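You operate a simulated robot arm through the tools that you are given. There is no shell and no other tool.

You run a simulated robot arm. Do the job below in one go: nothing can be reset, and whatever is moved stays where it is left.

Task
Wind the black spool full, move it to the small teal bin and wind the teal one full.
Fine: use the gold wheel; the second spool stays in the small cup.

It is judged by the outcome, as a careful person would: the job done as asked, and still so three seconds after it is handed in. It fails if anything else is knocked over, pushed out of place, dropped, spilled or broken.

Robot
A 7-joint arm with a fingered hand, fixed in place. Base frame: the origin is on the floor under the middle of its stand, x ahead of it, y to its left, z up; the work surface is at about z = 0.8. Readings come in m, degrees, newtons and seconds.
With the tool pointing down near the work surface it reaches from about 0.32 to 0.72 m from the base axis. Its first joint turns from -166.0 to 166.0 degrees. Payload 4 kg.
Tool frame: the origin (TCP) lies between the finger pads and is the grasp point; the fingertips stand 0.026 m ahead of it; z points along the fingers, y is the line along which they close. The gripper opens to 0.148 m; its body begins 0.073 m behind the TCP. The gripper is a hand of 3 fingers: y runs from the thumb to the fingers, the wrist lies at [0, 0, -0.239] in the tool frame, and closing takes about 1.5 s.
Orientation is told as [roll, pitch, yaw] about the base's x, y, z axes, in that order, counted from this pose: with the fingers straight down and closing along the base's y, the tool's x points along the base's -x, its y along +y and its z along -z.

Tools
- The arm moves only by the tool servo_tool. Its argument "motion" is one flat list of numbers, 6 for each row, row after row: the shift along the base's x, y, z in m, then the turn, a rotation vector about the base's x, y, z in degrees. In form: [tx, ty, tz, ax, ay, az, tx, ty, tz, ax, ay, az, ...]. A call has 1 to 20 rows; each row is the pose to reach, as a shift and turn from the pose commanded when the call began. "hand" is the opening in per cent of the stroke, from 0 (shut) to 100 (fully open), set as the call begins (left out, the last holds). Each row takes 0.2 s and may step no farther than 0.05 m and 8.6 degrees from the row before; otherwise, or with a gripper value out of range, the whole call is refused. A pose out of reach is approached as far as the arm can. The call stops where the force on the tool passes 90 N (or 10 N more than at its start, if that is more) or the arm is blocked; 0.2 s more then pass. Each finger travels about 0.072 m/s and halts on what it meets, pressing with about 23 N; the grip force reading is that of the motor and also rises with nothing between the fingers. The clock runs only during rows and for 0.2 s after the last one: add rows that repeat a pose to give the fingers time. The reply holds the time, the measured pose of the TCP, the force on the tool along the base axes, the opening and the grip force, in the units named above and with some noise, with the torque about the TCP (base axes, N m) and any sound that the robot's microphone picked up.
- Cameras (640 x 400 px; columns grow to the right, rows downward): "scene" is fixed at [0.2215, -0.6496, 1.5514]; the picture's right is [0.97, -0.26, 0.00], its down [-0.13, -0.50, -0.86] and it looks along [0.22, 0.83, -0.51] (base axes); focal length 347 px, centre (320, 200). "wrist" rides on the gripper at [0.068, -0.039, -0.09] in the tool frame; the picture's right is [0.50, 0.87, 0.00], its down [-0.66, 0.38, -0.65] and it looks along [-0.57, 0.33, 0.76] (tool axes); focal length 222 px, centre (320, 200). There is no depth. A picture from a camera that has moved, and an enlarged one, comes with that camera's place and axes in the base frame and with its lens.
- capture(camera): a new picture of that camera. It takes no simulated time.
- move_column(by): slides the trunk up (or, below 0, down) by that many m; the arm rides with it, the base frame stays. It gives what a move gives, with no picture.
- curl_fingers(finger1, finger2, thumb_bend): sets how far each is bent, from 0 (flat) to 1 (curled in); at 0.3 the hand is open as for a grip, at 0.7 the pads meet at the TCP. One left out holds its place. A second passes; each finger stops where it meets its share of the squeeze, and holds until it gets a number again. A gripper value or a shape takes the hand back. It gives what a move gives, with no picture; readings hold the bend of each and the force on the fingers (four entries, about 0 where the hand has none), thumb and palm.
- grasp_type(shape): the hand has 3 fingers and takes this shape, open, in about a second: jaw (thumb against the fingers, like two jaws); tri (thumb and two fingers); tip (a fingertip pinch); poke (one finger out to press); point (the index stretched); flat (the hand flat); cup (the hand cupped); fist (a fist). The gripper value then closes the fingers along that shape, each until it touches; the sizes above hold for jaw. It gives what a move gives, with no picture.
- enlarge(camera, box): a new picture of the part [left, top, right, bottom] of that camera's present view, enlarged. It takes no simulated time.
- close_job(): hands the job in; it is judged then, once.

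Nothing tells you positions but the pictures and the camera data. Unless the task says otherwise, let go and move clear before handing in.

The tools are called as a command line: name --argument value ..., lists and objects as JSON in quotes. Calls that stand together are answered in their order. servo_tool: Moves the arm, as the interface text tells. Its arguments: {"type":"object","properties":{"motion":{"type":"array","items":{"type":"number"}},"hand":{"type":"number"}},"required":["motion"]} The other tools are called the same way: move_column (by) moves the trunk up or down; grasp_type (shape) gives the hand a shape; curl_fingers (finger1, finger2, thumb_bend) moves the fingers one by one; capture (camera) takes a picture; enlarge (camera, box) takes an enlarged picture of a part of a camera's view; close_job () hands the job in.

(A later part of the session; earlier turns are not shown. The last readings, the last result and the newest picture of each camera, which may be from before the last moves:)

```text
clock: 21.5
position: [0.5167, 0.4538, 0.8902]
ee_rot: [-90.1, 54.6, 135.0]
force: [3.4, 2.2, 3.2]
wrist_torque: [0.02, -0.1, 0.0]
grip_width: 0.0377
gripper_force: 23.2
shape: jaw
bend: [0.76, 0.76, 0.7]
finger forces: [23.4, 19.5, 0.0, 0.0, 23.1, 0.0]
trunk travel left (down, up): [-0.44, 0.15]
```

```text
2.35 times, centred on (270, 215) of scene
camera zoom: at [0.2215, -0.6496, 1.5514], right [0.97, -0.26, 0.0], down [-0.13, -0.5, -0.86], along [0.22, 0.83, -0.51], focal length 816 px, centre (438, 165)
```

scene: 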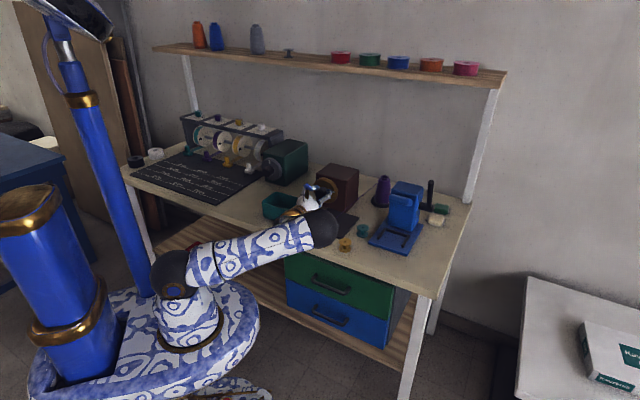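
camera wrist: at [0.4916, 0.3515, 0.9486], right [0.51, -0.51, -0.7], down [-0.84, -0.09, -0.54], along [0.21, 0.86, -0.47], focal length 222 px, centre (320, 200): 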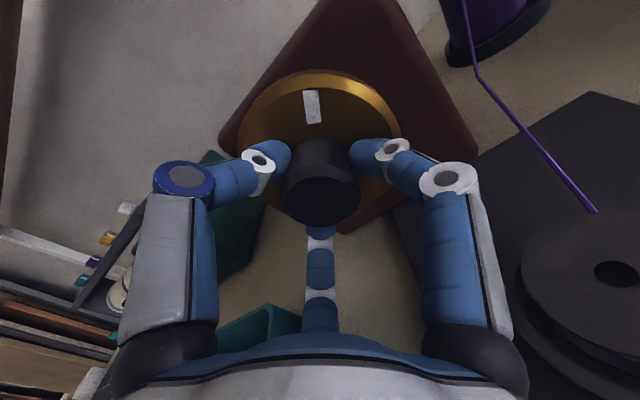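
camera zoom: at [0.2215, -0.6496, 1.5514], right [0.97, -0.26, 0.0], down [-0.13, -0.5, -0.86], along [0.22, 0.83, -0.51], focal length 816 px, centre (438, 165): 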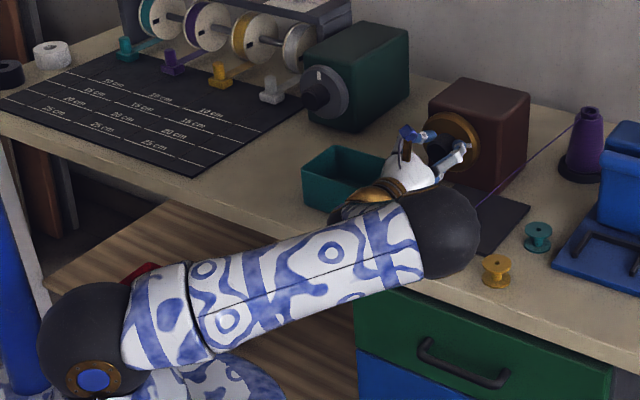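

The elbow works out to be around z ≈ 1.0, well above everything, so the rest of the stroke is safe. I'll turn another ~31° and look at the spool.

servo_tool --motion '[0, 0, 0, 5.5, 5.5, 0, 0, 0, 0, 11, 11, 0, 0, 0, 0, 16.5, 16.5, 0, 0, 0, 0, 22, 22, 0]'

enlarge --camera "scene" --box '[310, 200, 358, 230]'

enlarge --camera "wrist" --box '[180, 40, 640, 360]'

```text
clock: 22.5
position: [0.5155, 0.4526, 0.8918]
ee_rot: [-89.9, 23.3, 135.1]
force: [4.2, 4.6, 0.1]
wrist_torque: [0.02, -0.07, 0.03]
grip_width: 0.0375
gripper_force: 23.2
shape: jaw
bend: [0.76, 0.76, 0.7]
finger forces: [22.2, 20.9, 0.0, 0.1, 22.6, 0.0]
trunk travel left (down, up): [-0.44, 0.15]
```

```text
13.33 times, centred on (334, 215) of scene
camera zoom: at [0.2215, -0.6496, 1.5514], right [0.97, -0.26, 0.0], down [-0.13, -0.5, -0.86], along [0.22, 0.83, -0.51], focal length 4626 px, centre (133, 0)
```

zoom: 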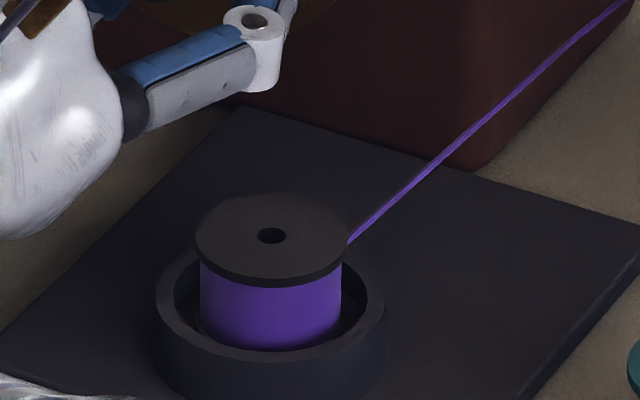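

```text
1.25 times, centred on (410, 200) of wrist
camera zoom: at [0.486, 0.3574, 0.9547], right [0.57, -0.57, -0.6], down [-0.78, -0.14, -0.61], along [0.26, 0.81, -0.53], focal length 278 px, centre (208, 200)
```

zoom: 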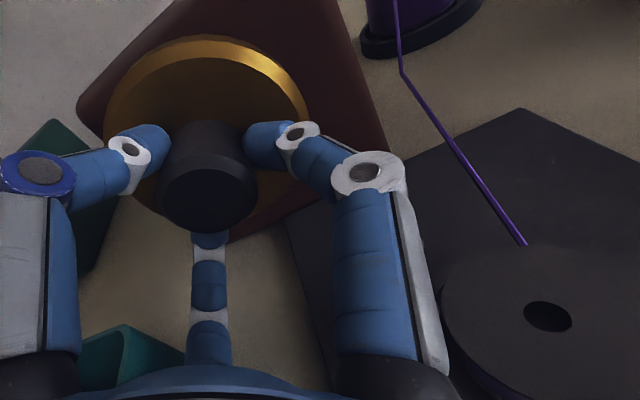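

The winding is now at about 93% of the flange width, nearly full. I'll re-grip for another stroke and watch whether it stops growing.

servo_tool --motion '[0, 0, 0, 0, 0, 0, 0, 0, 0, 0, 0, 0, 0, 0, 0, 0, 0, 0, 0, 0, 0, -5.5, -5.5, 0, 0, 0, 0, -11, -11, 0, 0, 0, 0, -16.5, -16.5, 0, 0, 0, 0, -22, -22, 0, 0, 0, 0, -27.5, -27.5, 0, 0, 0, 0, -33, -33, 0, 0, 0, 0, -38.5, -38.5, 0, 0, 0, 0, -44, -44, 0, 0, 0, 0, -49.5, -49.5, 0]' --hand 40

servo_tool --motion '[0, 0, 0, 0, 0, 0, 0, 0, 0, 0, 0, 0, 0, 0, 0, 0, 0, 0, 0, 0, 0, 0, 0, 0, 0, 0, 0, 5.5, 5.5, 0, 0, 0, 0, 11, 11, 0, 0, 0, 0, 16.5, 16.5, 0, 0, 0, 0, 22, 22, 0, 0, 0, 0, 27.5, 27.5, 0, 0, 0, 0, 33, 33, 0]' --hand 15

enlarge --camera "scene" --box '[310, 200, 358, 230]'

enlarge --camera "wrist" --box '[180, 40, 640, 360]'

```text
clock: 25.1
position: [0.5177, 0.4537, 0.8905]
ee_rot: [90.0, 86.3, -45.0]
force: [-0.6, 0.3, 0.5]
wrist_torque: [0.03, 0.0, 0.0]
grip_width: 0.0587
gripper_force: 0.1
shape: jaw
bend: [0.77, 0.77, 0.7]
finger forces: [0.0, 0.0, 0.0, 0.0, 0.1, 0.1]
trunk travel left (down, up): [-0.44, 0.15]
```

```text
clock: 27.3
position: [0.5174, 0.4538, 0.8906]
ee_rot: [-90.0, 46.7, 135.1]
force: [9.3, 12.7, -2.2]
wrist_torque: [-0.08, -0.03, 0.08]
grip_width: 0.0375
gripper_force: 22.8
shape: jaw
bend: [0.76, 0.76, 0.7]
finger forces: [19.7, 21.2, 0.0, 0.1, 20.8, 0.0]
trunk travel left (down, up): [-0.44, 0.15]
```

```text
13.33 times, centred on (334, 215) of scene
camera zoom: at [0.2215, -0.6496, 1.5514], right [0.97, -0.26, 0.0], down [-0.13, -0.5, -0.86], along [0.22, 0.83, -0.51], focal length 4626 px, centre (133, 0)
```

zoom: 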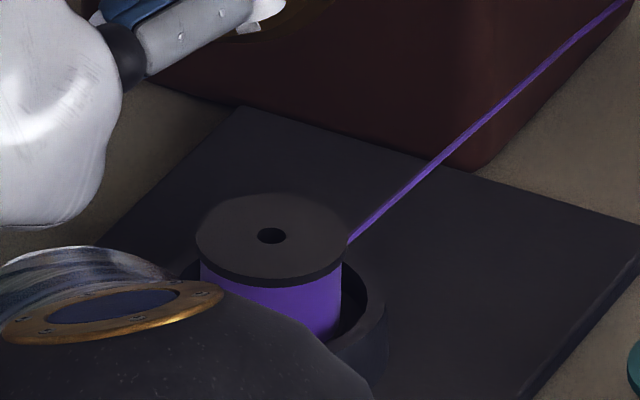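

```text
1.25 times, centred on (410, 200) of wrist
camera zoom: at [0.4661, 0.3776, 0.968], right [0.69, -0.69, -0.23], down [-0.59, -0.34, -0.74], along [0.43, 0.64, -0.64], focal length 278 px, centre (208, 200)
```

zoom: 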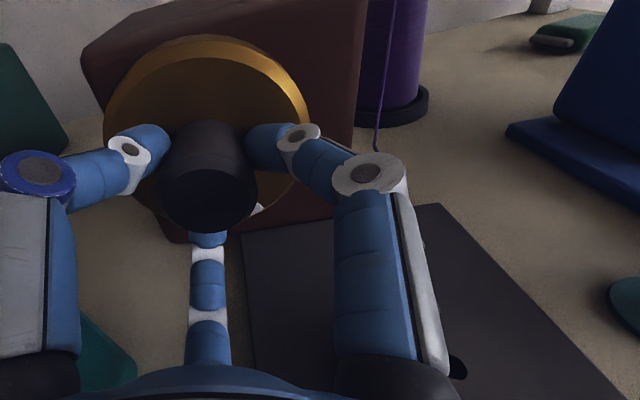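

The winding stopped growing (142 px of 152 px flange, same as before although the wheel turned another 47°), so the black spool is full. I'll release the knob, back straight out along the axis and then rise with the trunk.

servo_tool --motion '[0, 0, 0, 0, 0, 0, 0, 0, 0, 0, 0, 0, 0, 0, 0, 0, 0, 0, -0.008, -0.008, 0, 0, 0, 0, -0.02, -0.02, 0, 0, 0, 0, -0.032, -0.032, 0, 0, 0, 0, -0.045, -0.045, 0, 0, 0, 0]' --hand 48

capture --camera "wrist"

capture --camera "scene"

```text
clock: 28.9
position: [0.4729, 0.4062, 0.8932]
ee_rot: [-90.0, 46.7, 135.1]
force: [-0.7, -0.3, -0.3]
wrist_torque: [0.01, 0.01, -0.02]
grip_width: 0.0706
gripper_force: 0.0
shape: jaw
bend: [0.37, 0.37, 0.7]
finger forces: [0.0, 0.1, 0.1, 0.0, 0.0, 0.1]
trunk travel left (down, up): [-0.44, 0.15]
```

```text
taken
camera wrist: at [0.4221, 0.3313, 0.9697], right [0.69, -0.69, -0.23], down [-0.58, -0.34, -0.74], along [0.43, 0.64, -0.64], focal length 222 px, centre (320, 200)
```

wrist: 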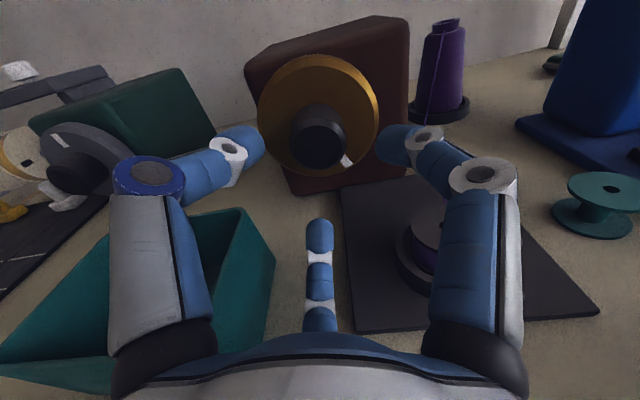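

```text
taken
```

scene: 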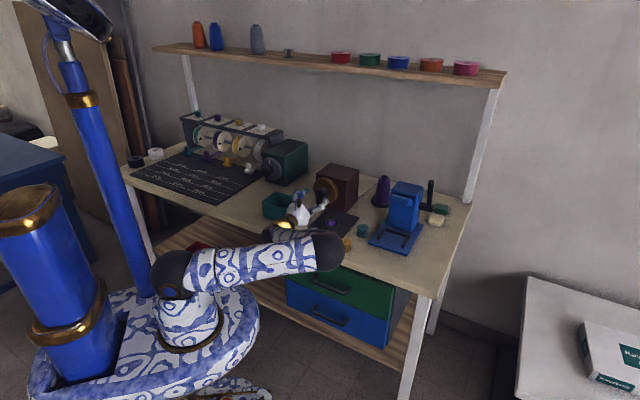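

The wheel mark has turned about 157° and stayed. I'll raise the trunk fully to lift the hand and elbow clear.

move_column --by 0.15

capture --camera "scene"

```text
clock: 30.7
position: [0.4736, 0.4072, 1.0441]
ee_rot: [-90.1, 46.8, 135.0]
force: [0.2, 0.2, -0.4]
wrist_torque: [0.01, 0.0, 0.01]
grip_width: 0.0705
gripper_force: 0.1
shape: jaw
bend: [0.37, 0.37, 0.7]
finger forces: [0.0, 0.0, 0.0, 0.0, 0.1, 0.0]
trunk travel left (down, up): [-0.59, 0.0]
```

```text
taken
```

scene: 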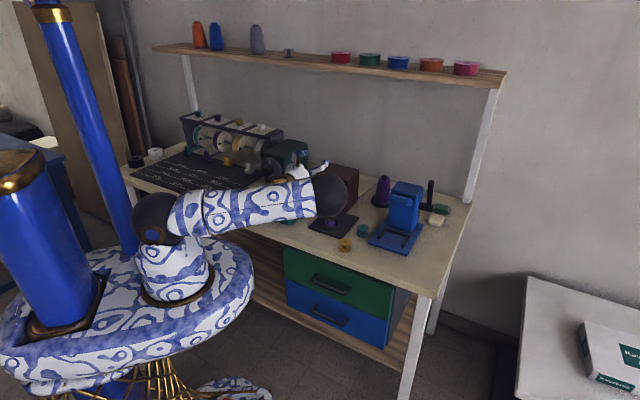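

All clear above the bench. I'll now roll the hand back toward its natural orientation before tilting it down for the spool.

servo_tool --motion '[0, 0, 0, -6, -6, 0, 0, 0, 0, -12, -12, 0, 0, 0, 0, -18, -18, 0, 0, 0, 0, -24, -24, 0, 0, 0, 0, -30, -30, 0, 0, 0, 0, -36, -36, 0, 0, 0, 0, -42, -42, 0, 0, 0, 0, -48, -48, 0, 0, 0, 0, -54, -54, 0, 0, 0, 0, -60, -60, 0, 0, 0, 0, -66, -66, 0, 0, 0, 0, -72, -72, 0, 0, 0, 0, -78, -78, 0, 0, 0, 0, -84, -84, 0, 0, 0, 0, -90, -90, 0, 0, 0, 0, -96, -96, 0, 0, 0, 0, -102, -102, 0, 0, 0, 0, -108, -108, 0, 0, 0, 0, -114, -114, 0, 0, 0, 0, -120, -120, 0]'

capture --camera "scene"

```text
clock: 34.9
position: [0.4726, 0.406, 1.043]
ee_rot: [90.0, -36.7, -45.0]
force: [0.2, -0.2, -0.9]
wrist_torque: [0.0, 0.03, 0.02]
grip_width: 0.0705
gripper_force: 0.0
shape: jaw
bend: [0.37, 0.37, 0.7]
finger forces: [0.0, 0.0, 0.0, 0.1, 0.0, 0.0]
trunk travel left (down, up): [-0.59, 0.0]
```

```text
taken
```

scene: 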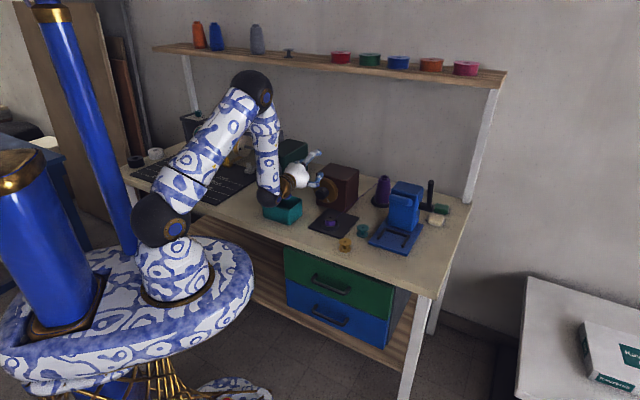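

The elbow is up again. Now I tilt the fingers down while moving over the black spool at about (0.53, 0.36).

servo_tool --motion '[0, 0, 0, -5.3, 5.3, 0, 0.005, -0.004, 0, -10.6, 10.6, 0, 0.01, -0.008, 0, -15.9, 15.9, 0, 0.015, -0.012, 0, -21.2, 21.2, 0, 0.02, -0.016, 0, -26.5, 26.5, 0, 0.025, -0.02, 0, -31.8, 31.8, 0, 0.03, -0.024, 0, -37.1, 37.1, 0, 0.035, -0.028, 0, -42.4, 42.4, 0, 0.04, -0.032, 0, -47.7, 47.7, 0, 0.046, -0.036, 0, -53.0, 53.0, 0, 0.052, -0.04, 0, -58.3, 58.3, 0, 0.058, -0.044, 0, -63.64, 63.64, 0]'

servo_tool --motion '[0, 0, 0, 0, 0, 7.5, 0, 0, 0, 0, 0, 15, 0, 0, 0, 0, 0, 22.5, 0, 0, 0, 0, 0, 28.6, 0, 0, 0, 0, 0, 28.6]'

capture --camera "wrist"

capture --camera "scene"

```text
clock: 37.5
position: [0.5327, 0.3631, 1.0421]
ee_rot: [0.0, 0.0, -8.4]
force: [0.3, 0.9, -1.1]
wrist_torque: [-0.01, 0.04, -0.05]
grip_width: 0.0703
gripper_force: 0.0
shape: jaw
bend: [0.37, 0.37, 0.7]
finger forces: [0.0, 0.0, 0.0, 0.0, 0.1, 0.1]
trunk travel left (down, up): [-0.59, 0.0]
```

```text
clock: 38.7
position: [0.5309, 0.3636, 1.0422]
ee_rot: [0.0, 0.0, 20.2]
force: [-0.1, 1.2, 0.0]
wrist_torque: [-0.02, 0.02, -0.01]
grip_width: 0.0707
gripper_force: 0.1
shape: jaw
bend: [0.37, 0.37, 0.7]
finger forces: [0.0, 0.1, 0.0, 0.1, 0.0, 0.0]
trunk travel left (down, up): [-0.59, 0.0]
```

```text
taken
camera wrist: at [0.4809, 0.304, 1.1336], right [-0.77, 0.64, 0.0], down [0.48, 0.58, 0.65], along [0.42, 0.5, -0.76], focal length 222 px, centre (320, 200)
```

wrist: 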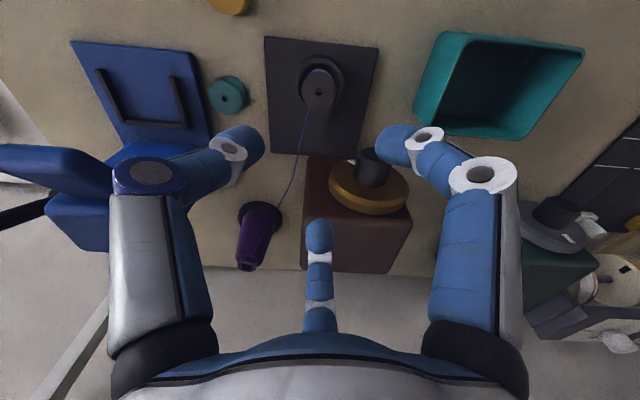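

```text
taken
```

scene: 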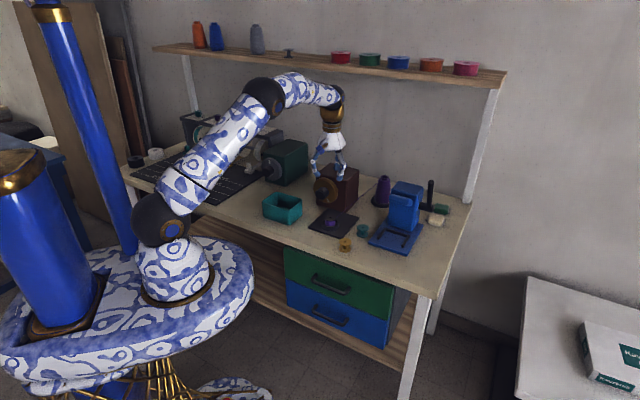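

The hand is above the spool with fingers clear of the wheel. I'll zoom in to measure the spool, cup and teal spool precisely.

enlarge --camera "wrist" --box '[200, 20, 440, 170]'

enlarge --camera "wrist" --box '[270, 30, 370, 130]'

enlarge --camera "scene" --box '[300, 190, 380, 240]'

```text
2.67 times, centred on (320, 95) of wrist
camera zoom: at [0.4809, 0.304, 1.1336], right [-0.77, 0.64, 0.0], down [0.48, 0.58, 0.65], along [0.42, 0.5, -0.76], focal length 592 px, centre (320, 480)
```

zoom: 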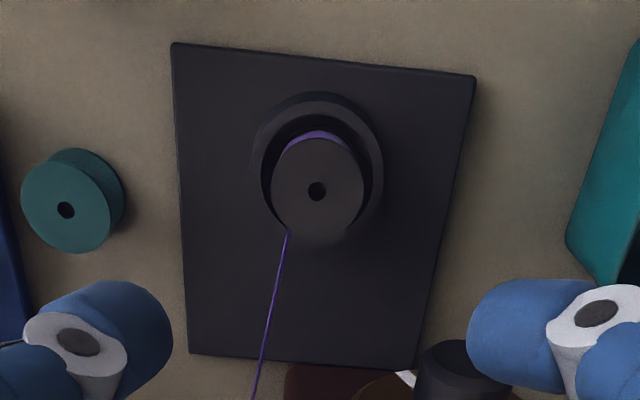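

```text
4.00 times, centred on (320, 80) of wrist
camera zoom: at [0.4809, 0.304, 1.1336], right [-0.77, 0.64, 0.0], down [0.48, 0.58, 0.65], along [0.42, 0.5, -0.76], focal length 888 px, centre (320, 680)
```

zoom: 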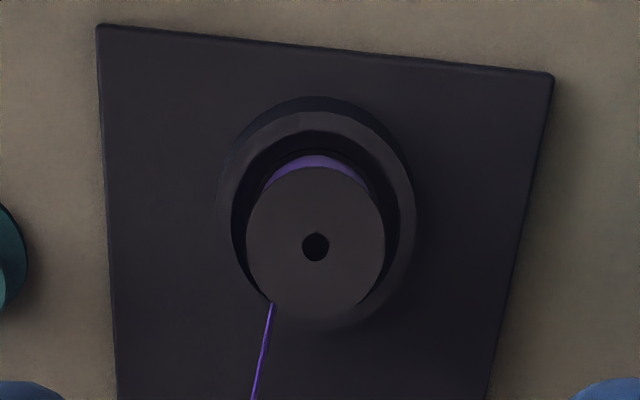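

```text
8.00 times, centred on (340, 215) of scene
camera zoom: at [0.2215, -0.6496, 1.5514], right [0.97, -0.26, 0.0], down [-0.13, -0.5, -0.86], along [0.22, 0.83, -0.51], focal length 2776 px, centre (160, 80)
```

zoom: 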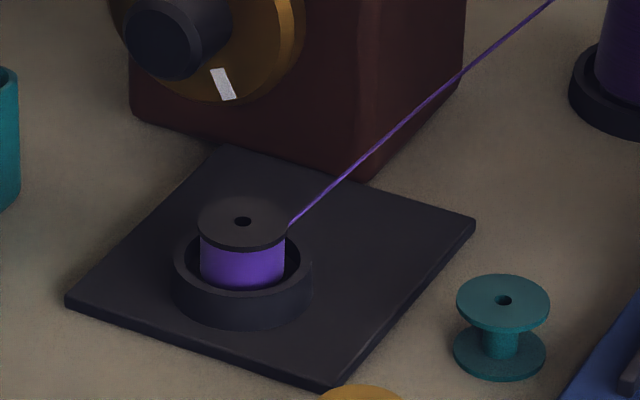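

The spool's top is at about (0.531, 0.361, 0.846) and the cup rim at z ≈ 0.825. I'll descend over it in two stages.

servo_tool --motion '[0, -0.002, -0.03, 0, 0, 0, 0, -0.002, -0.06, 0, 0, 0, 0, -0.002, -0.09, 0, 0, 0, 0, -0.002, -0.12, 0, 0, 0, 0, -0.002, -0.14, 0, 0, 0, 0, -0.002, -0.14, 0, 0, 0]'

capture --camera "wrist"

enlarge --camera "scene" --box '[280, 150, 400, 240]'

```text
clock: 40.1
position: [0.5319, 0.3634, 0.904]
ee_rot: [0.0, 0.0, 20.0]
force: [0.1, -0.1, -0.7]
wrist_torque: [0.0, -0.01, 0.01]
grip_width: 0.0707
gripper_force: 0.1
shape: jaw
bend: [0.37, 0.37, 0.7]
finger forces: [0.1, 0.0, 0.0, 0.0, 0.1, 0.0]
trunk travel left (down, up): [-0.59, 0.0]
```

```text
taken
camera wrist: at [0.4829, 0.303, 0.9955], right [-0.77, 0.64, 0.0], down [0.49, 0.58, 0.65], along [0.42, 0.5, -0.76], focal length 222 px, centre (320, 200)
```

wrist: 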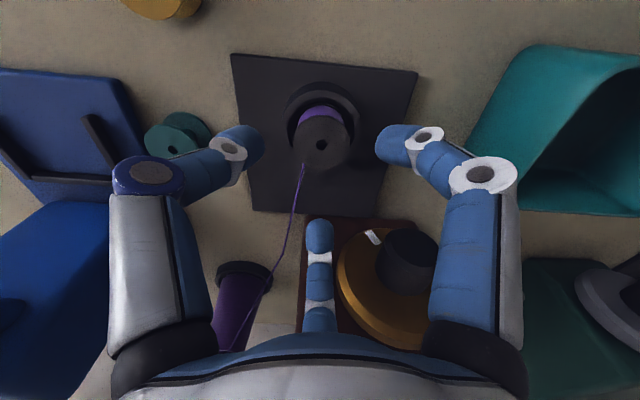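

```text
4.44 times, centred on (340, 195) of scene
camera zoom: at [0.2215, -0.6496, 1.5514], right [0.97, -0.26, 0.0], down [-0.13, -0.5, -0.86], along [0.22, 0.83, -0.51], focal length 1542 px, centre (231, 222)
```

zoom: 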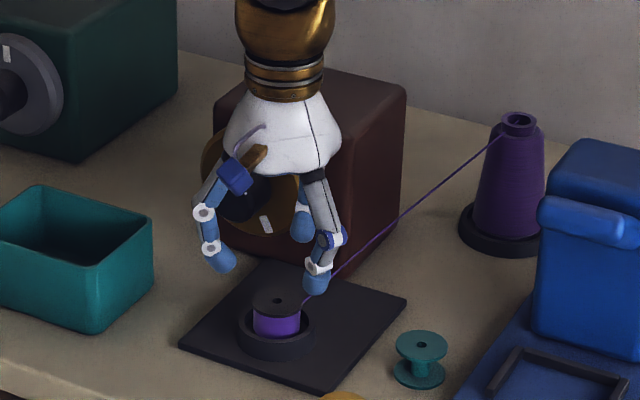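

The spool is centred within about 2 mm. I'll correct that and go down so the fingertips stop just above the cup rim.

servo_tool --motion '[-0.0015, -0.002, -0.015, 0, 0, 0, -0.0015, -0.002, -0.03, 0, 0, 0, -0.0015, -0.002, -0.04, 0, 0, 0, -0.0015, -0.002, -0.046, 0, 0, 0, -0.0015, -0.002, -0.046, 0, 0, 0]'

capture --camera "wrist"

enlarge --camera "scene" --box '[290, 180, 370, 240]'

```text
clock: 41.3
position: [0.5304, 0.3599, 0.8553]
ee_rot: [0.0, -0.1, 20.1]
force: [-0.4, 0.1, 0.2]
wrist_torque: [-0.04, 0.0, 0.02]
grip_width: 0.0711
gripper_force: 0.2
shape: jaw
bend: [0.37, 0.37, 0.7]
finger forces: [0.0, 0.0, 0.0, 0.1, 0.1, 0.0]
trunk travel left (down, up): [-0.59, 0.0]
```

```text
taken
camera wrist: at [0.4804, 0.3001, 0.9475], right [-0.77, 0.64, 0.0], down [0.48, 0.58, 0.65], along [0.42, 0.5, -0.76], focal length 222 px, centre (320, 200)
```

wrist: 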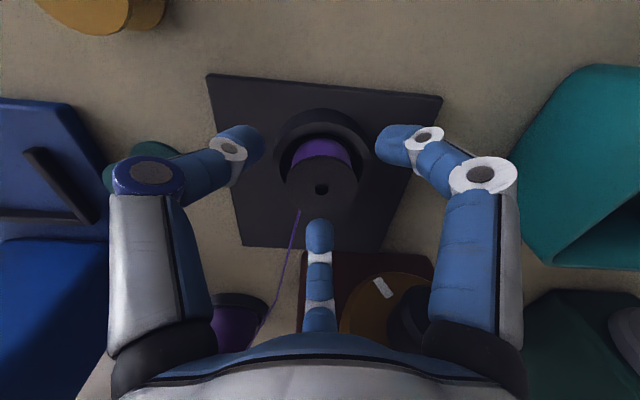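

```text
6.67 times, centred on (330, 210) of scene
camera zoom: at [0.2215, -0.6496, 1.5514], right [0.97, -0.26, 0.0], down [-0.13, -0.5, -0.86], along [0.22, 0.83, -0.51], focal length 2313 px, centre (253, 133)
```

zoom: 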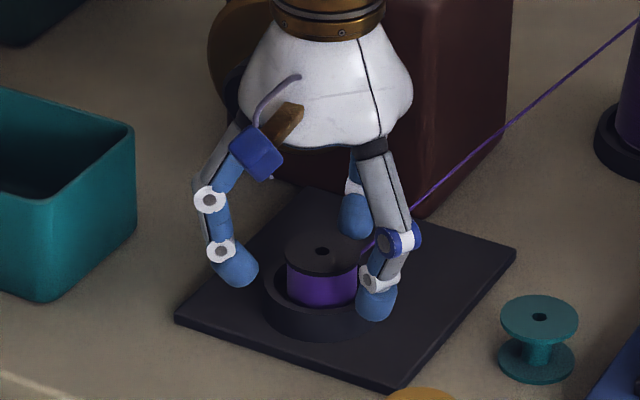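

The fingertips are around the spool, at about the cup rim height; I'll raise 5 mm so they don't catch the cup, then close on the top flange.

servo_tool --motion '[0, 0.001, 0.005, 0, 0, 0, 0, 0.001, 0.005, 0, 0, 0]'

servo_tool --motion '[0, 0, 0, 0, 0, 0, 0, 0, 0, 0, 0, 0, 0, 0, 0, 0, 0, 0, 0, 0, 0, 0, 0, 0, 0, 0, 0, 0, 0, 0, 0, 0, 0, 0, 0, 0]' --hand 15

capture --camera "wrist"

enlarge --camera "scene" --box '[290, 180, 370, 240]'

```text
clock: 41.9
position: [0.5287, 0.3609, 0.8617]
ee_rot: [0.0, 0.1, 20.1]
force: [-0.1, -0.5, 0.3]
wrist_torque: [0.02, 0.02, 0.0]
grip_width: 0.0708
gripper_force: 0.0
shape: jaw
bend: [0.37, 0.37, 0.7]
finger forces: [0.0, 0.0, 0.0, 0.0, 0.0, 0.1]
trunk travel left (down, up): [-0.59, 0.0]
```

```text
clock: 43.3
position: [0.5288, 0.3611, 0.8606]
ee_rot: [0.0, 0.0, 20.1]
force: [0.4, 1.3, 0.6]
wrist_torque: [-0.02, -0.03, 0.0]
grip_width: 0.0358
gripper_force: 22.9
shape: jaw
bend: [0.76, 0.76, 0.7]
finger forces: [20.3, 20.9, 0.0, 0.1, 20.9, 0.0]
trunk travel left (down, up): [-0.59, 0.0]
```

```text
taken
camera wrist: at [0.4794, 0.3018, 0.9525], right [-0.77, 0.64, 0.0], down [0.49, 0.58, 0.65], along [0.42, 0.5, -0.76], focal length 222 px, centre (320, 200)
```

wrist: 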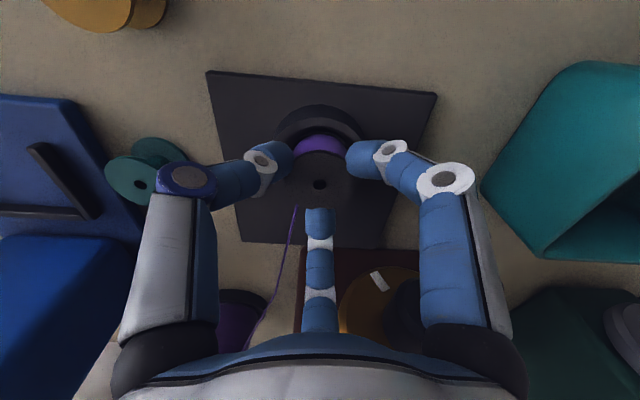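

```text
6.67 times, centred on (330, 210) of scene
camera zoom: at [0.2215, -0.6496, 1.5514], right [0.97, -0.26, 0.0], down [-0.13, -0.5, -0.86], along [0.22, 0.83, -0.51], focal length 2313 px, centre (253, 133)
```

zoom: 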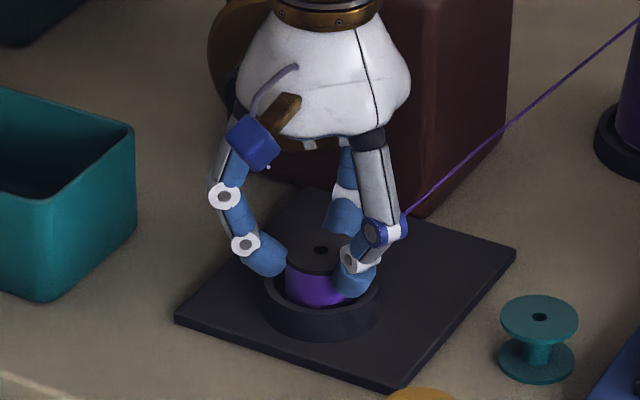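

All three fingers press on the flange with about 20 N. I'll lift straight up a few centimetres and check that the spool comes along.

servo_tool --motion '[0, 0, 0.01, 0, 0, 0, 0, 0, 0.02, 0, 0, 0, 0, 0, 0.035, 0, 0, 0, 0, 0, 0.05, 0, 0, 0, 0, 0, 0.05, 0, 0, 0]'

capture --camera "wrist"

enlarge --camera "scene" --box '[280, 160, 400, 240]'

```text
clock: 44.5
position: [0.5303, 0.3621, 0.9125]
ee_rot: [0.0, -0.1, 20.1]
force: [-0.4, 0.2, -0.1]
wrist_torque: [0.01, 0.02, 0.0]
grip_width: 0.0356
gripper_force: 23.6
shape: jaw
bend: [0.76, 0.76, 0.7]
finger forces: [20.4, 21.0, 0.0, 0.0, 20.8, 0.1]
trunk travel left (down, up): [-0.59, 0.0]
```

```text
taken
camera wrist: at [0.4802, 0.303, 1.0047], right [-0.77, 0.64, 0.0], down [0.49, 0.58, 0.65], along [0.42, 0.5, -0.76], focal length 222 px, centre (320, 200)
```

wrist: 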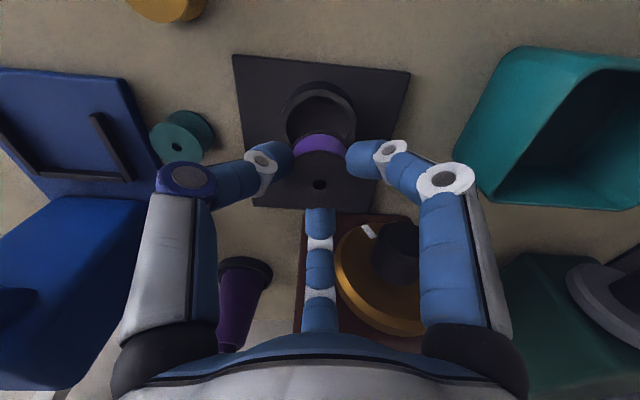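

```text
5.00 times, centred on (340, 200) of scene
camera zoom: at [0.2215, -0.6496, 1.5514], right [0.97, -0.26, 0.0], down [-0.13, -0.5, -0.86], along [0.22, 0.83, -0.51], focal length 1735 px, centre (220, 200)
```

zoom: 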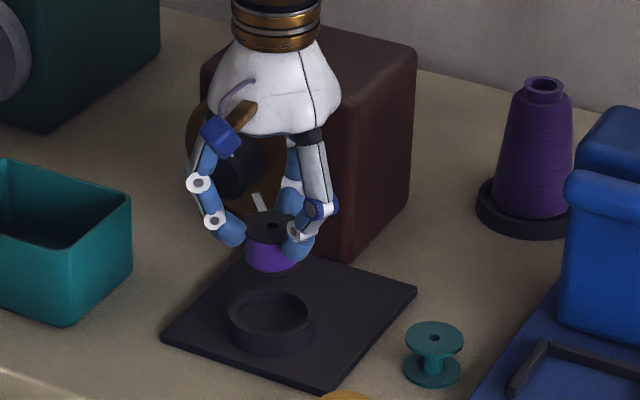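

The spool is lifted and the thread has let go by itself. I'll raise it above everything and carry it over to the teal bin.

servo_tool --motion '[0, 0, 0.035, 0, 0, 0, 0, 0, 0.07, 0, 0, 0, 0, 0, 0.1, 0, 0, 0, -0.025, 0.023, 0.1, 0, 0, 0, -0.05, 0.046, 0.1, 0, 0, 0, -0.075, 0.069, 0.1, 0, 0, 0, -0.1, 0.092, 0.1, 0, 0, 0, -0.125, 0.115, 0.1, 0, 0, 0, -0.15, 0.138, 0.1, 0, 0, 0, -0.15, 0.138, 0.1, 0, 0, 0]'

capture --camera "wrist"

enlarge --camera "scene" --box '[220, 130, 380, 240]'

```text
clock: 46.7
position: [0.3773, 0.4965, 1.0138]
ee_rot: [0.0, 0.0, 20.2]
force: [0.5, 0.5, 0.2]
wrist_torque: [0.0, 0.0, 0.02]
grip_width: 0.0358
gripper_force: 22.9
shape: jaw
bend: [0.76, 0.76, 0.7]
finger forces: [20.3, 21.0, 0.0, 0.0, 20.8, 0.0]
trunk travel left (down, up): [-0.59, 0.0]
```

```text
taken
camera wrist: at [0.3273, 0.4367, 1.1038], right [-0.77, 0.64, 0.0], down [0.49, 0.58, 0.65], along [0.42, 0.5, -0.76], focal length 222 px, centre (320, 200)
```

wrist: 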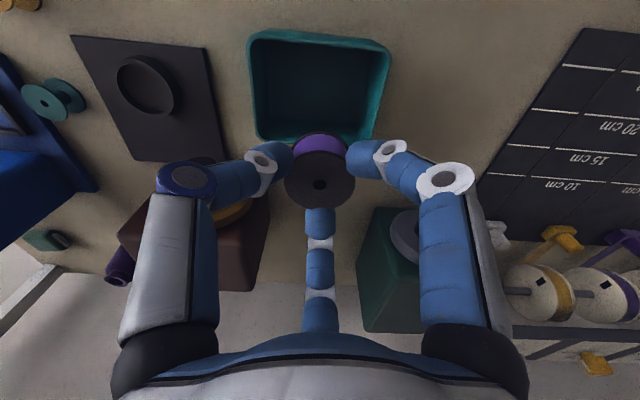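

```text
3.64 times, centred on (300, 185) of scene
camera zoom: at [0.2215, -0.6496, 1.5514], right [0.97, -0.26, 0.0], down [-0.13, -0.5, -0.86], along [0.22, 0.83, -0.51], focal length 1262 px, centre (393, 254)
```

zoom: 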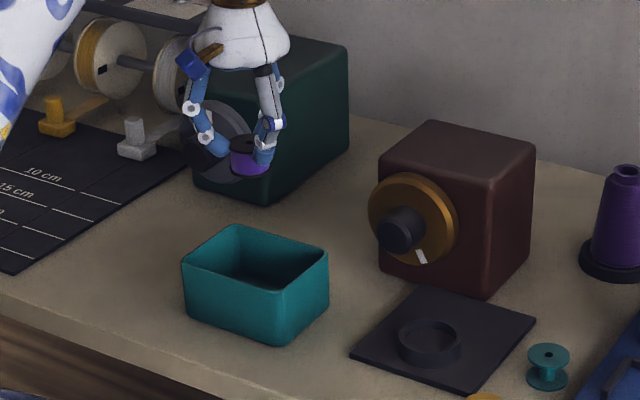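

From two views the bin's centre is about (0.374, 0.486), rim height about 0.872, roughly 12 × 9 cm. I'll centre over it (slightly toward me, to give the far finger room) and descend to 4 cm above the rim to check.

servo_tool --motion '[-0.006, -0.009, -0.03, 0, 0, -2.5, -0.0113, -0.0175, -0.06, 0, 0, -5, -0.0113, -0.0175, -0.085, 0, 0, -5, -0.0113, -0.0175, -0.085, 0, 0, -5]'

capture --camera "wrist"

enlarge --camera "scene" --box '[235, 150, 331, 220]'

```text
clock: 47.7
position: [0.3657, 0.476, 0.9244]
ee_rot: [0.1, 0.0, 15.1]
force: [-0.6, -1.1, -0.8]
wrist_torque: [-0.02, 0.02, -0.01]
grip_width: 0.0358
gripper_force: 23.0
shape: jaw
bend: [0.76, 0.76, 0.7]
finger forces: [20.3, 21.0, 0.0, 0.0, 20.6, 0.1]
trunk travel left (down, up): [-0.59, 0.0]
```

```text
taken
camera wrist: at [0.3113, 0.4222, 1.0157], right [-0.71, 0.71, 0.0], down [0.53, 0.54, 0.65], along [0.46, 0.46, -0.76], focal length 222 px, centre (320, 200)
```

wrist: 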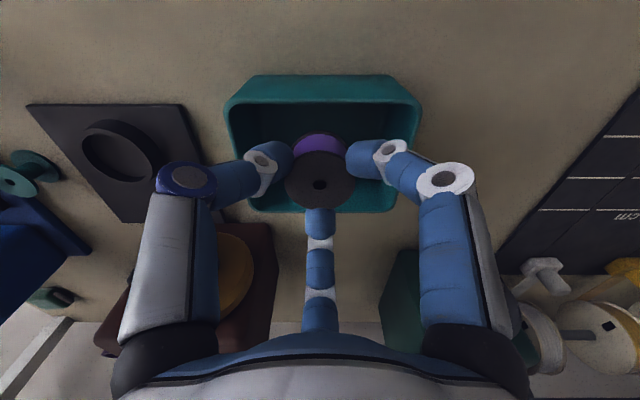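

```text
5.71 times, centred on (283, 185) of scene
camera zoom: at [0.2215, -0.6496, 1.5514], right [0.97, -0.26, 0.0], down [-0.13, -0.5, -0.86], along [0.22, 0.83, -0.51], focal length 1982 px, centre (531, 286)
```

zoom: 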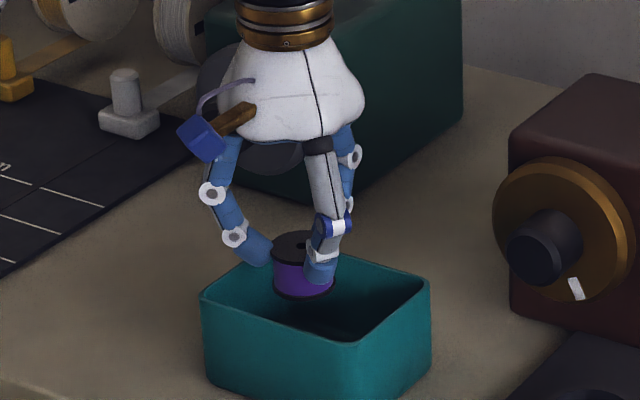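

The spool hangs centred over the bin's long axis with room on both sides. I'll lower it into the bin as far as the finger knuckles allow and release gently.

servo_tool --motion '[0, 0, -0.012, 0, 0, 0, 0, 0, -0.024, 0, 0, 0, 0, 0, -0.037, 0, 0, 0, 0, 0, -0.037, 0, 0, 0]'

capture --camera "wrist"

enlarge --camera "scene" --box '[235, 150, 331, 220]'

```text
clock: 48.7
position: [0.3664, 0.4796, 0.89]
ee_rot: [0.1, 0.1, 15.0]
force: [1.3, -1.6, -0.3]
wrist_torque: [-0.03, 0.01, -0.02]
grip_width: 0.0357
gripper_force: 22.9
shape: jaw
bend: [0.76, 0.76, 0.7]
finger forces: [20.4, 20.9, 0.0, 0.1, 20.8, 0.0]
trunk travel left (down, up): [-0.59, 0.0]
```

```text
taken
camera wrist: at [0.3124, 0.4257, 0.981], right [-0.71, 0.71, 0.0], down [0.53, 0.54, 0.65], along [0.46, 0.46, -0.76], focal length 222 px, centre (320, 200)
```

wrist: 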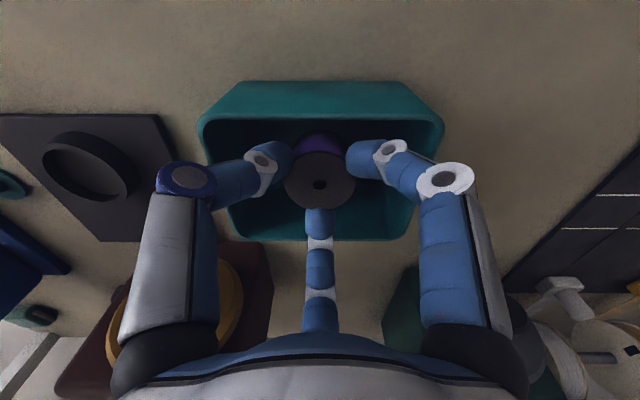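

```text
5.71 times, centred on (283, 185) of scene
camera zoom: at [0.2215, -0.6496, 1.5514], right [0.97, -0.26, 0.0], down [-0.13, -0.5, -0.86], along [0.22, 0.83, -0.51], focal length 1982 px, centre (531, 286)
```

zoom: 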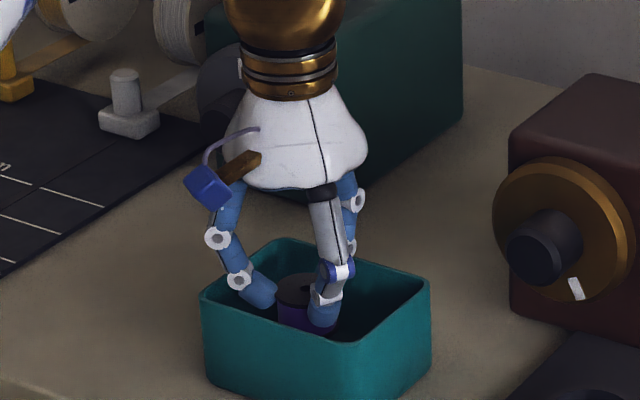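

The spool is inside the bin's mouth and nothing touches the rim. I'll open just enough to release it.

servo_tool --motion '[0, 0, 0, 0, 0, 0, 0, 0, 0, 0, 0, 0, 0, 0, 0, 0, 0, 0]' --hand 31

capture --camera "wrist"

enlarge --camera "scene" --box '[235, 150, 331, 220]'

```text
clock: 49.5
position: [0.367, 0.4799, 0.8904]
ee_rot: [0.0, 0.0, 15.2]
force: [0.1, 0.8, 0.3]
wrist_torque: [-0.03, 0.03, -0.03]
grip_width: 0.0455
gripper_force: 0.0
shape: jaw
bend: [0.77, 0.77, 0.7]
finger forces: [0.0, 0.1, 0.1, 0.1, 0.0, 0.0]
trunk travel left (down, up): [-0.59, 0.0]
```

```text
taken
camera wrist: at [0.3123, 0.4257, 0.9812], right [-0.71, 0.71, 0.0], down [0.53, 0.54, 0.65], along [0.46, 0.46, -0.76], focal length 222 px, centre (320, 200)
```

wrist: 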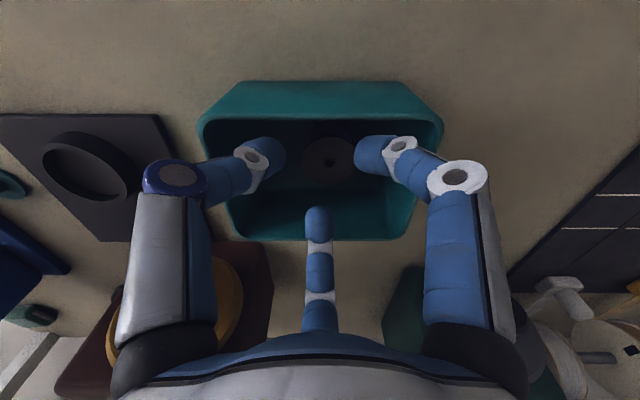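

```text
5.71 times, centred on (283, 185) of scene
camera zoom: at [0.2215, -0.6496, 1.5514], right [0.97, -0.26, 0.0], down [-0.13, -0.5, -0.86], along [0.22, 0.83, -0.51], focal length 1982 px, centre (531, 286)
```

zoom: 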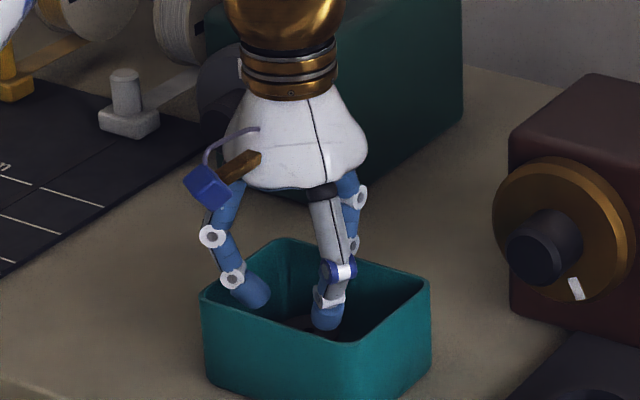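

The black spool stands on the floor of the bin. I'll rise straight out and move over to the teal spool near (0.632, 0.295), staying high.

servo_tool --motion '[0, 0, 0.03, 0, 0, 0, 0, 0, 0.06, 0, 0, 0, 0, 0, 0.1, 0, 0, 0, 0, 0, 0.13, 0, 0, 0, 0.038, -0.026, 0.13, 0, 0, 0, 0.076, -0.053, 0.13, 0, 0, 0, 0.114, -0.079, 0.13, 0, 0, 0, 0.151, -0.105, 0.13, 0, 0, 0, 0.189, -0.132, 0.13, 0, 0, 0, 0.227, -0.158, 0.13, 0, 0, 0, 0.265, -0.185, 0.13, 0, 0, 0, 0.265, -0.185, 0.13, 0, 0, 0]'

servo_tool --motion '[0, 0, 0, 0, 0, 0, 0, 0, 0, 0, 0, 0]' --hand 48

capture --camera "wrist"

capture --camera "scene"

```text
clock: 52.1
position: [0.6309, 0.2962, 1.0204]
ee_rot: [0.0, 0.0, 15.3]
force: [-0.2, 0.0, -0.4]
wrist_torque: [-0.02, 0.0, 0.02]
grip_width: 0.0457
gripper_force: 0.0
shape: jaw
bend: [0.77, 0.77, 0.7]
finger forces: [0.0, 0.1, 0.0, 0.0, 0.1, 0.0]
trunk travel left (down, up): [-0.59, 0.0]
```

```text
clock: 52.7
position: [0.633, 0.2945, 1.0208]
ee_rot: [0.1, 0.0, 15.1]
force: [0.5, -0.2, 0.1]
wrist_torque: [-0.01, 0.0, 0.01]
grip_width: 0.0707
gripper_force: 0.1
shape: jaw
bend: [0.37, 0.37, 0.7]
finger forces: [0.0, 0.0, 0.0, 0.0, 0.0, 0.1]
trunk travel left (down, up): [-0.59, 0.0]
```

```text
taken
camera wrist: at [0.578, 0.2413, 1.1114], right [-0.71, 0.71, 0.0], down [0.53, 0.54, 0.65], along [0.46, 0.46, -0.76], focal length 222 px, centre (320, 200)
```

wrist: 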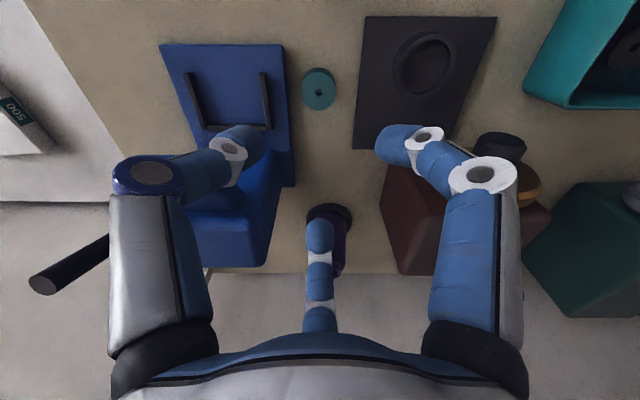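

```text
taken
```

scene: 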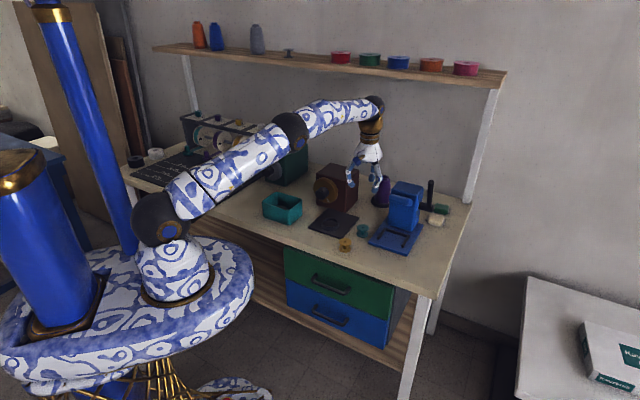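

enlarge --camera "wrist" --box '[220, 10, 500, 180]'

enlarge --camera "wrist" --box '[280, 50, 360, 130]'

enlarge --camera "wrist" --box '[360, 10, 500, 130]'

enlarge --camera "scene" --box '[300, 190, 420, 260]'

```text
2.29 times, centred on (360, 95) of wrist
camera zoom: at [0.578, 0.2413, 1.1114], right [-0.71, 0.71, 0.0], down [0.53, 0.54, 0.65], along [0.46, 0.46, -0.76], focal length 508 px, centre (229, 440)
```

zoom: 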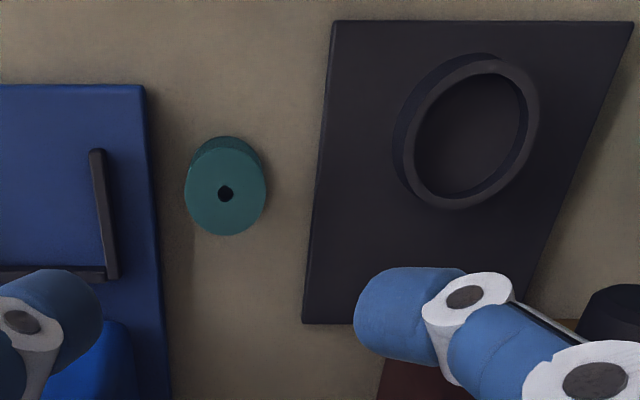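

```text
5.00 times, centred on (320, 90) of wrist
camera zoom: at [0.578, 0.2413, 1.1114], right [-0.71, 0.71, 0.0], down [0.53, 0.54, 0.65], along [0.46, 0.46, -0.76], focal length 1111 px, centre (320, 750)
```

zoom: 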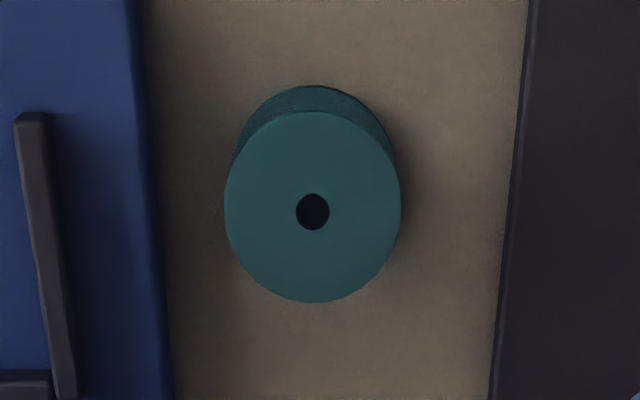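

```text
3.33 times, centred on (430, 70) of wrist
camera zoom: at [0.578, 0.2413, 1.1114], right [-0.71, 0.71, 0.0], down [0.53, 0.54, 0.65], along [0.46, 0.46, -0.76], focal length 740 px, centre (-47, 633)
```

zoom: 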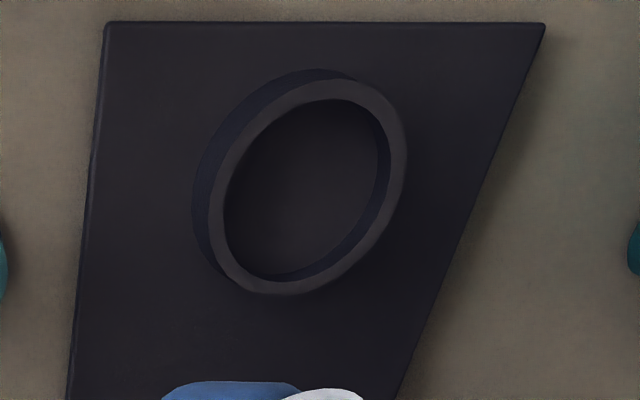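

```text
5.33 times, centred on (360, 225) of scene
camera zoom: at [0.2215, -0.6496, 1.5514], right [0.97, -0.26, 0.0], down [-0.13, -0.5, -0.86], along [0.22, 0.83, -0.51], focal length 1850 px, centre (107, 67)
```

zoom: 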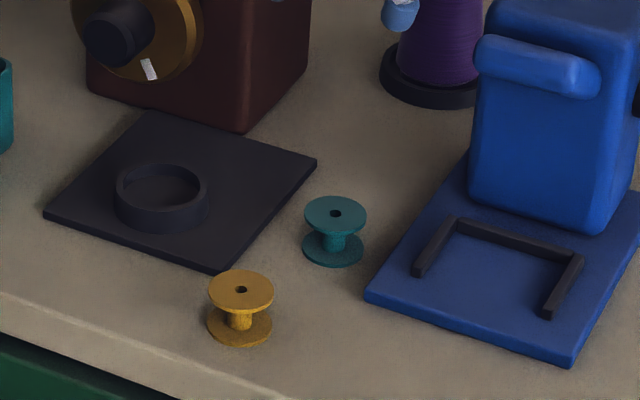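

The teal spool's top is at about (0.6315, 0.292, 0.833); the empty cup is centred near (0.530, 0.361). I'll go down over the teal spool in two steps.

servo_tool --motion '[-0.0015, -0.002, -0.04, 0, 0, 0, -0.0015, -0.002, -0.08, 0, 0, 0, -0.0015, -0.002, -0.12, 0, 0, 0, -0.0015, -0.002, -0.12, 0, 0, 0]'

capture --camera "wrist"

enlarge --camera "scene" --box '[310, 150, 430, 250]'

```text
clock: 53.7
position: [0.6315, 0.2942, 0.9003]
ee_rot: [0.1, 0.1, 15.1]
force: [-0.3, -0.1, 0.1]
wrist_torque: [0.01, 0.02, 0.03]
grip_width: 0.0707
gripper_force: 0.2
shape: jaw
bend: [0.37, 0.37, 0.7]
finger forces: [0.0, 0.0, 0.0, 0.0, 0.0, 0.0]
trunk travel left (down, up): [-0.59, 0.0]
```

```text
taken
camera wrist: at [0.577, 0.2394, 0.9921], right [-0.71, 0.71, 0.0], down [0.53, 0.54, 0.65], along [0.46, 0.46, -0.76], focal length 222 px, centre (320, 200)
```

wrist: 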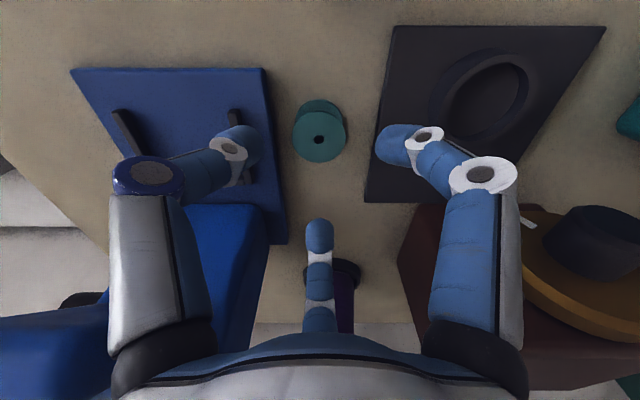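

```text
4.00 times, centred on (370, 200) of scene
camera zoom: at [0.2215, -0.6496, 1.5514], right [0.97, -0.26, 0.0], down [-0.13, -0.5, -0.86], along [0.22, 0.83, -0.51], focal length 1388 px, centre (120, 200)
```

zoom: 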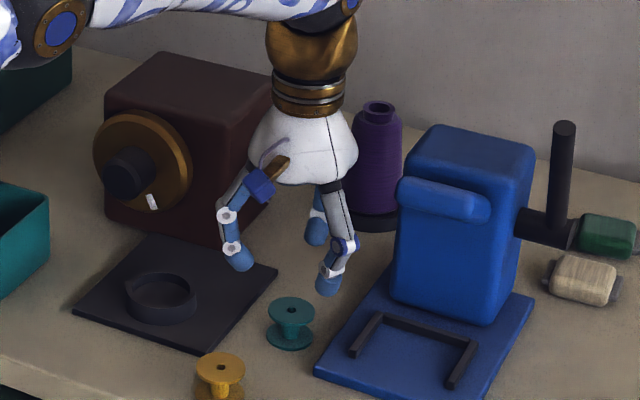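

Small offset again of about 2–3 mm; I'll correct it, lower to the flange height and close.

servo_tool --motion '[-0.0015, -0.0025, -0.02, 0, 0, 0, -0.0015, -0.0025, -0.04, 0, 0, 0, -0.0015, -0.0025, -0.0515, 0, 0, 0, -0.0015, -0.0025, -0.0515, 0, 0, 0]'

enlarge --camera "scene" --box '[320, 190, 400, 250]'

capture --camera "wrist"

```text
clock: 54.7
position: [0.6285, 0.2931, 0.8466]
ee_rot: [0.0, -0.1, 15.0]
force: [0.6, -0.3, -0.2]
wrist_torque: [-0.03, -0.01, 0.0]
grip_width: 0.0706
gripper_force: 0.0
shape: jaw
bend: [0.37, 0.37, 0.7]
finger forces: [0.0, 0.0, 0.1, 0.0, 0.1, 0.1]
trunk travel left (down, up): [-0.59, 0.0]
```

```text
6.67 times, centred on (360, 220) of scene
camera zoom: at [0.2215, -0.6496, 1.5514], right [0.97, -0.26, 0.0], down [-0.13, -0.5, -0.86], along [0.22, 0.83, -0.51], focal length 2313 px, centre (53, 67)
```

zoom: 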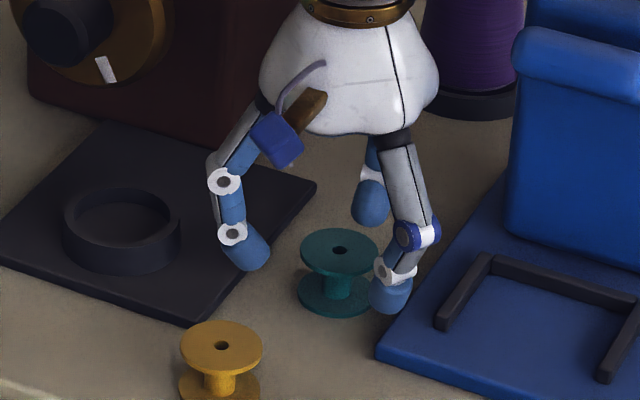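

```text
taken
camera wrist: at [0.5749, 0.2377, 0.9388], right [-0.71, 0.71, 0.0], down [0.53, 0.54, 0.65], along [0.46, 0.46, -0.76], focal length 222 px, centre (320, 200)
```

wrist: 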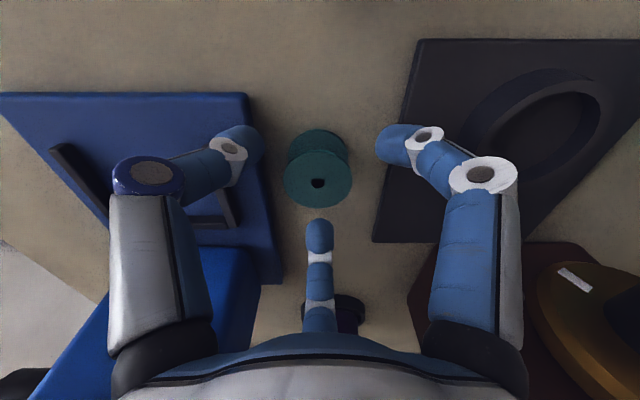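

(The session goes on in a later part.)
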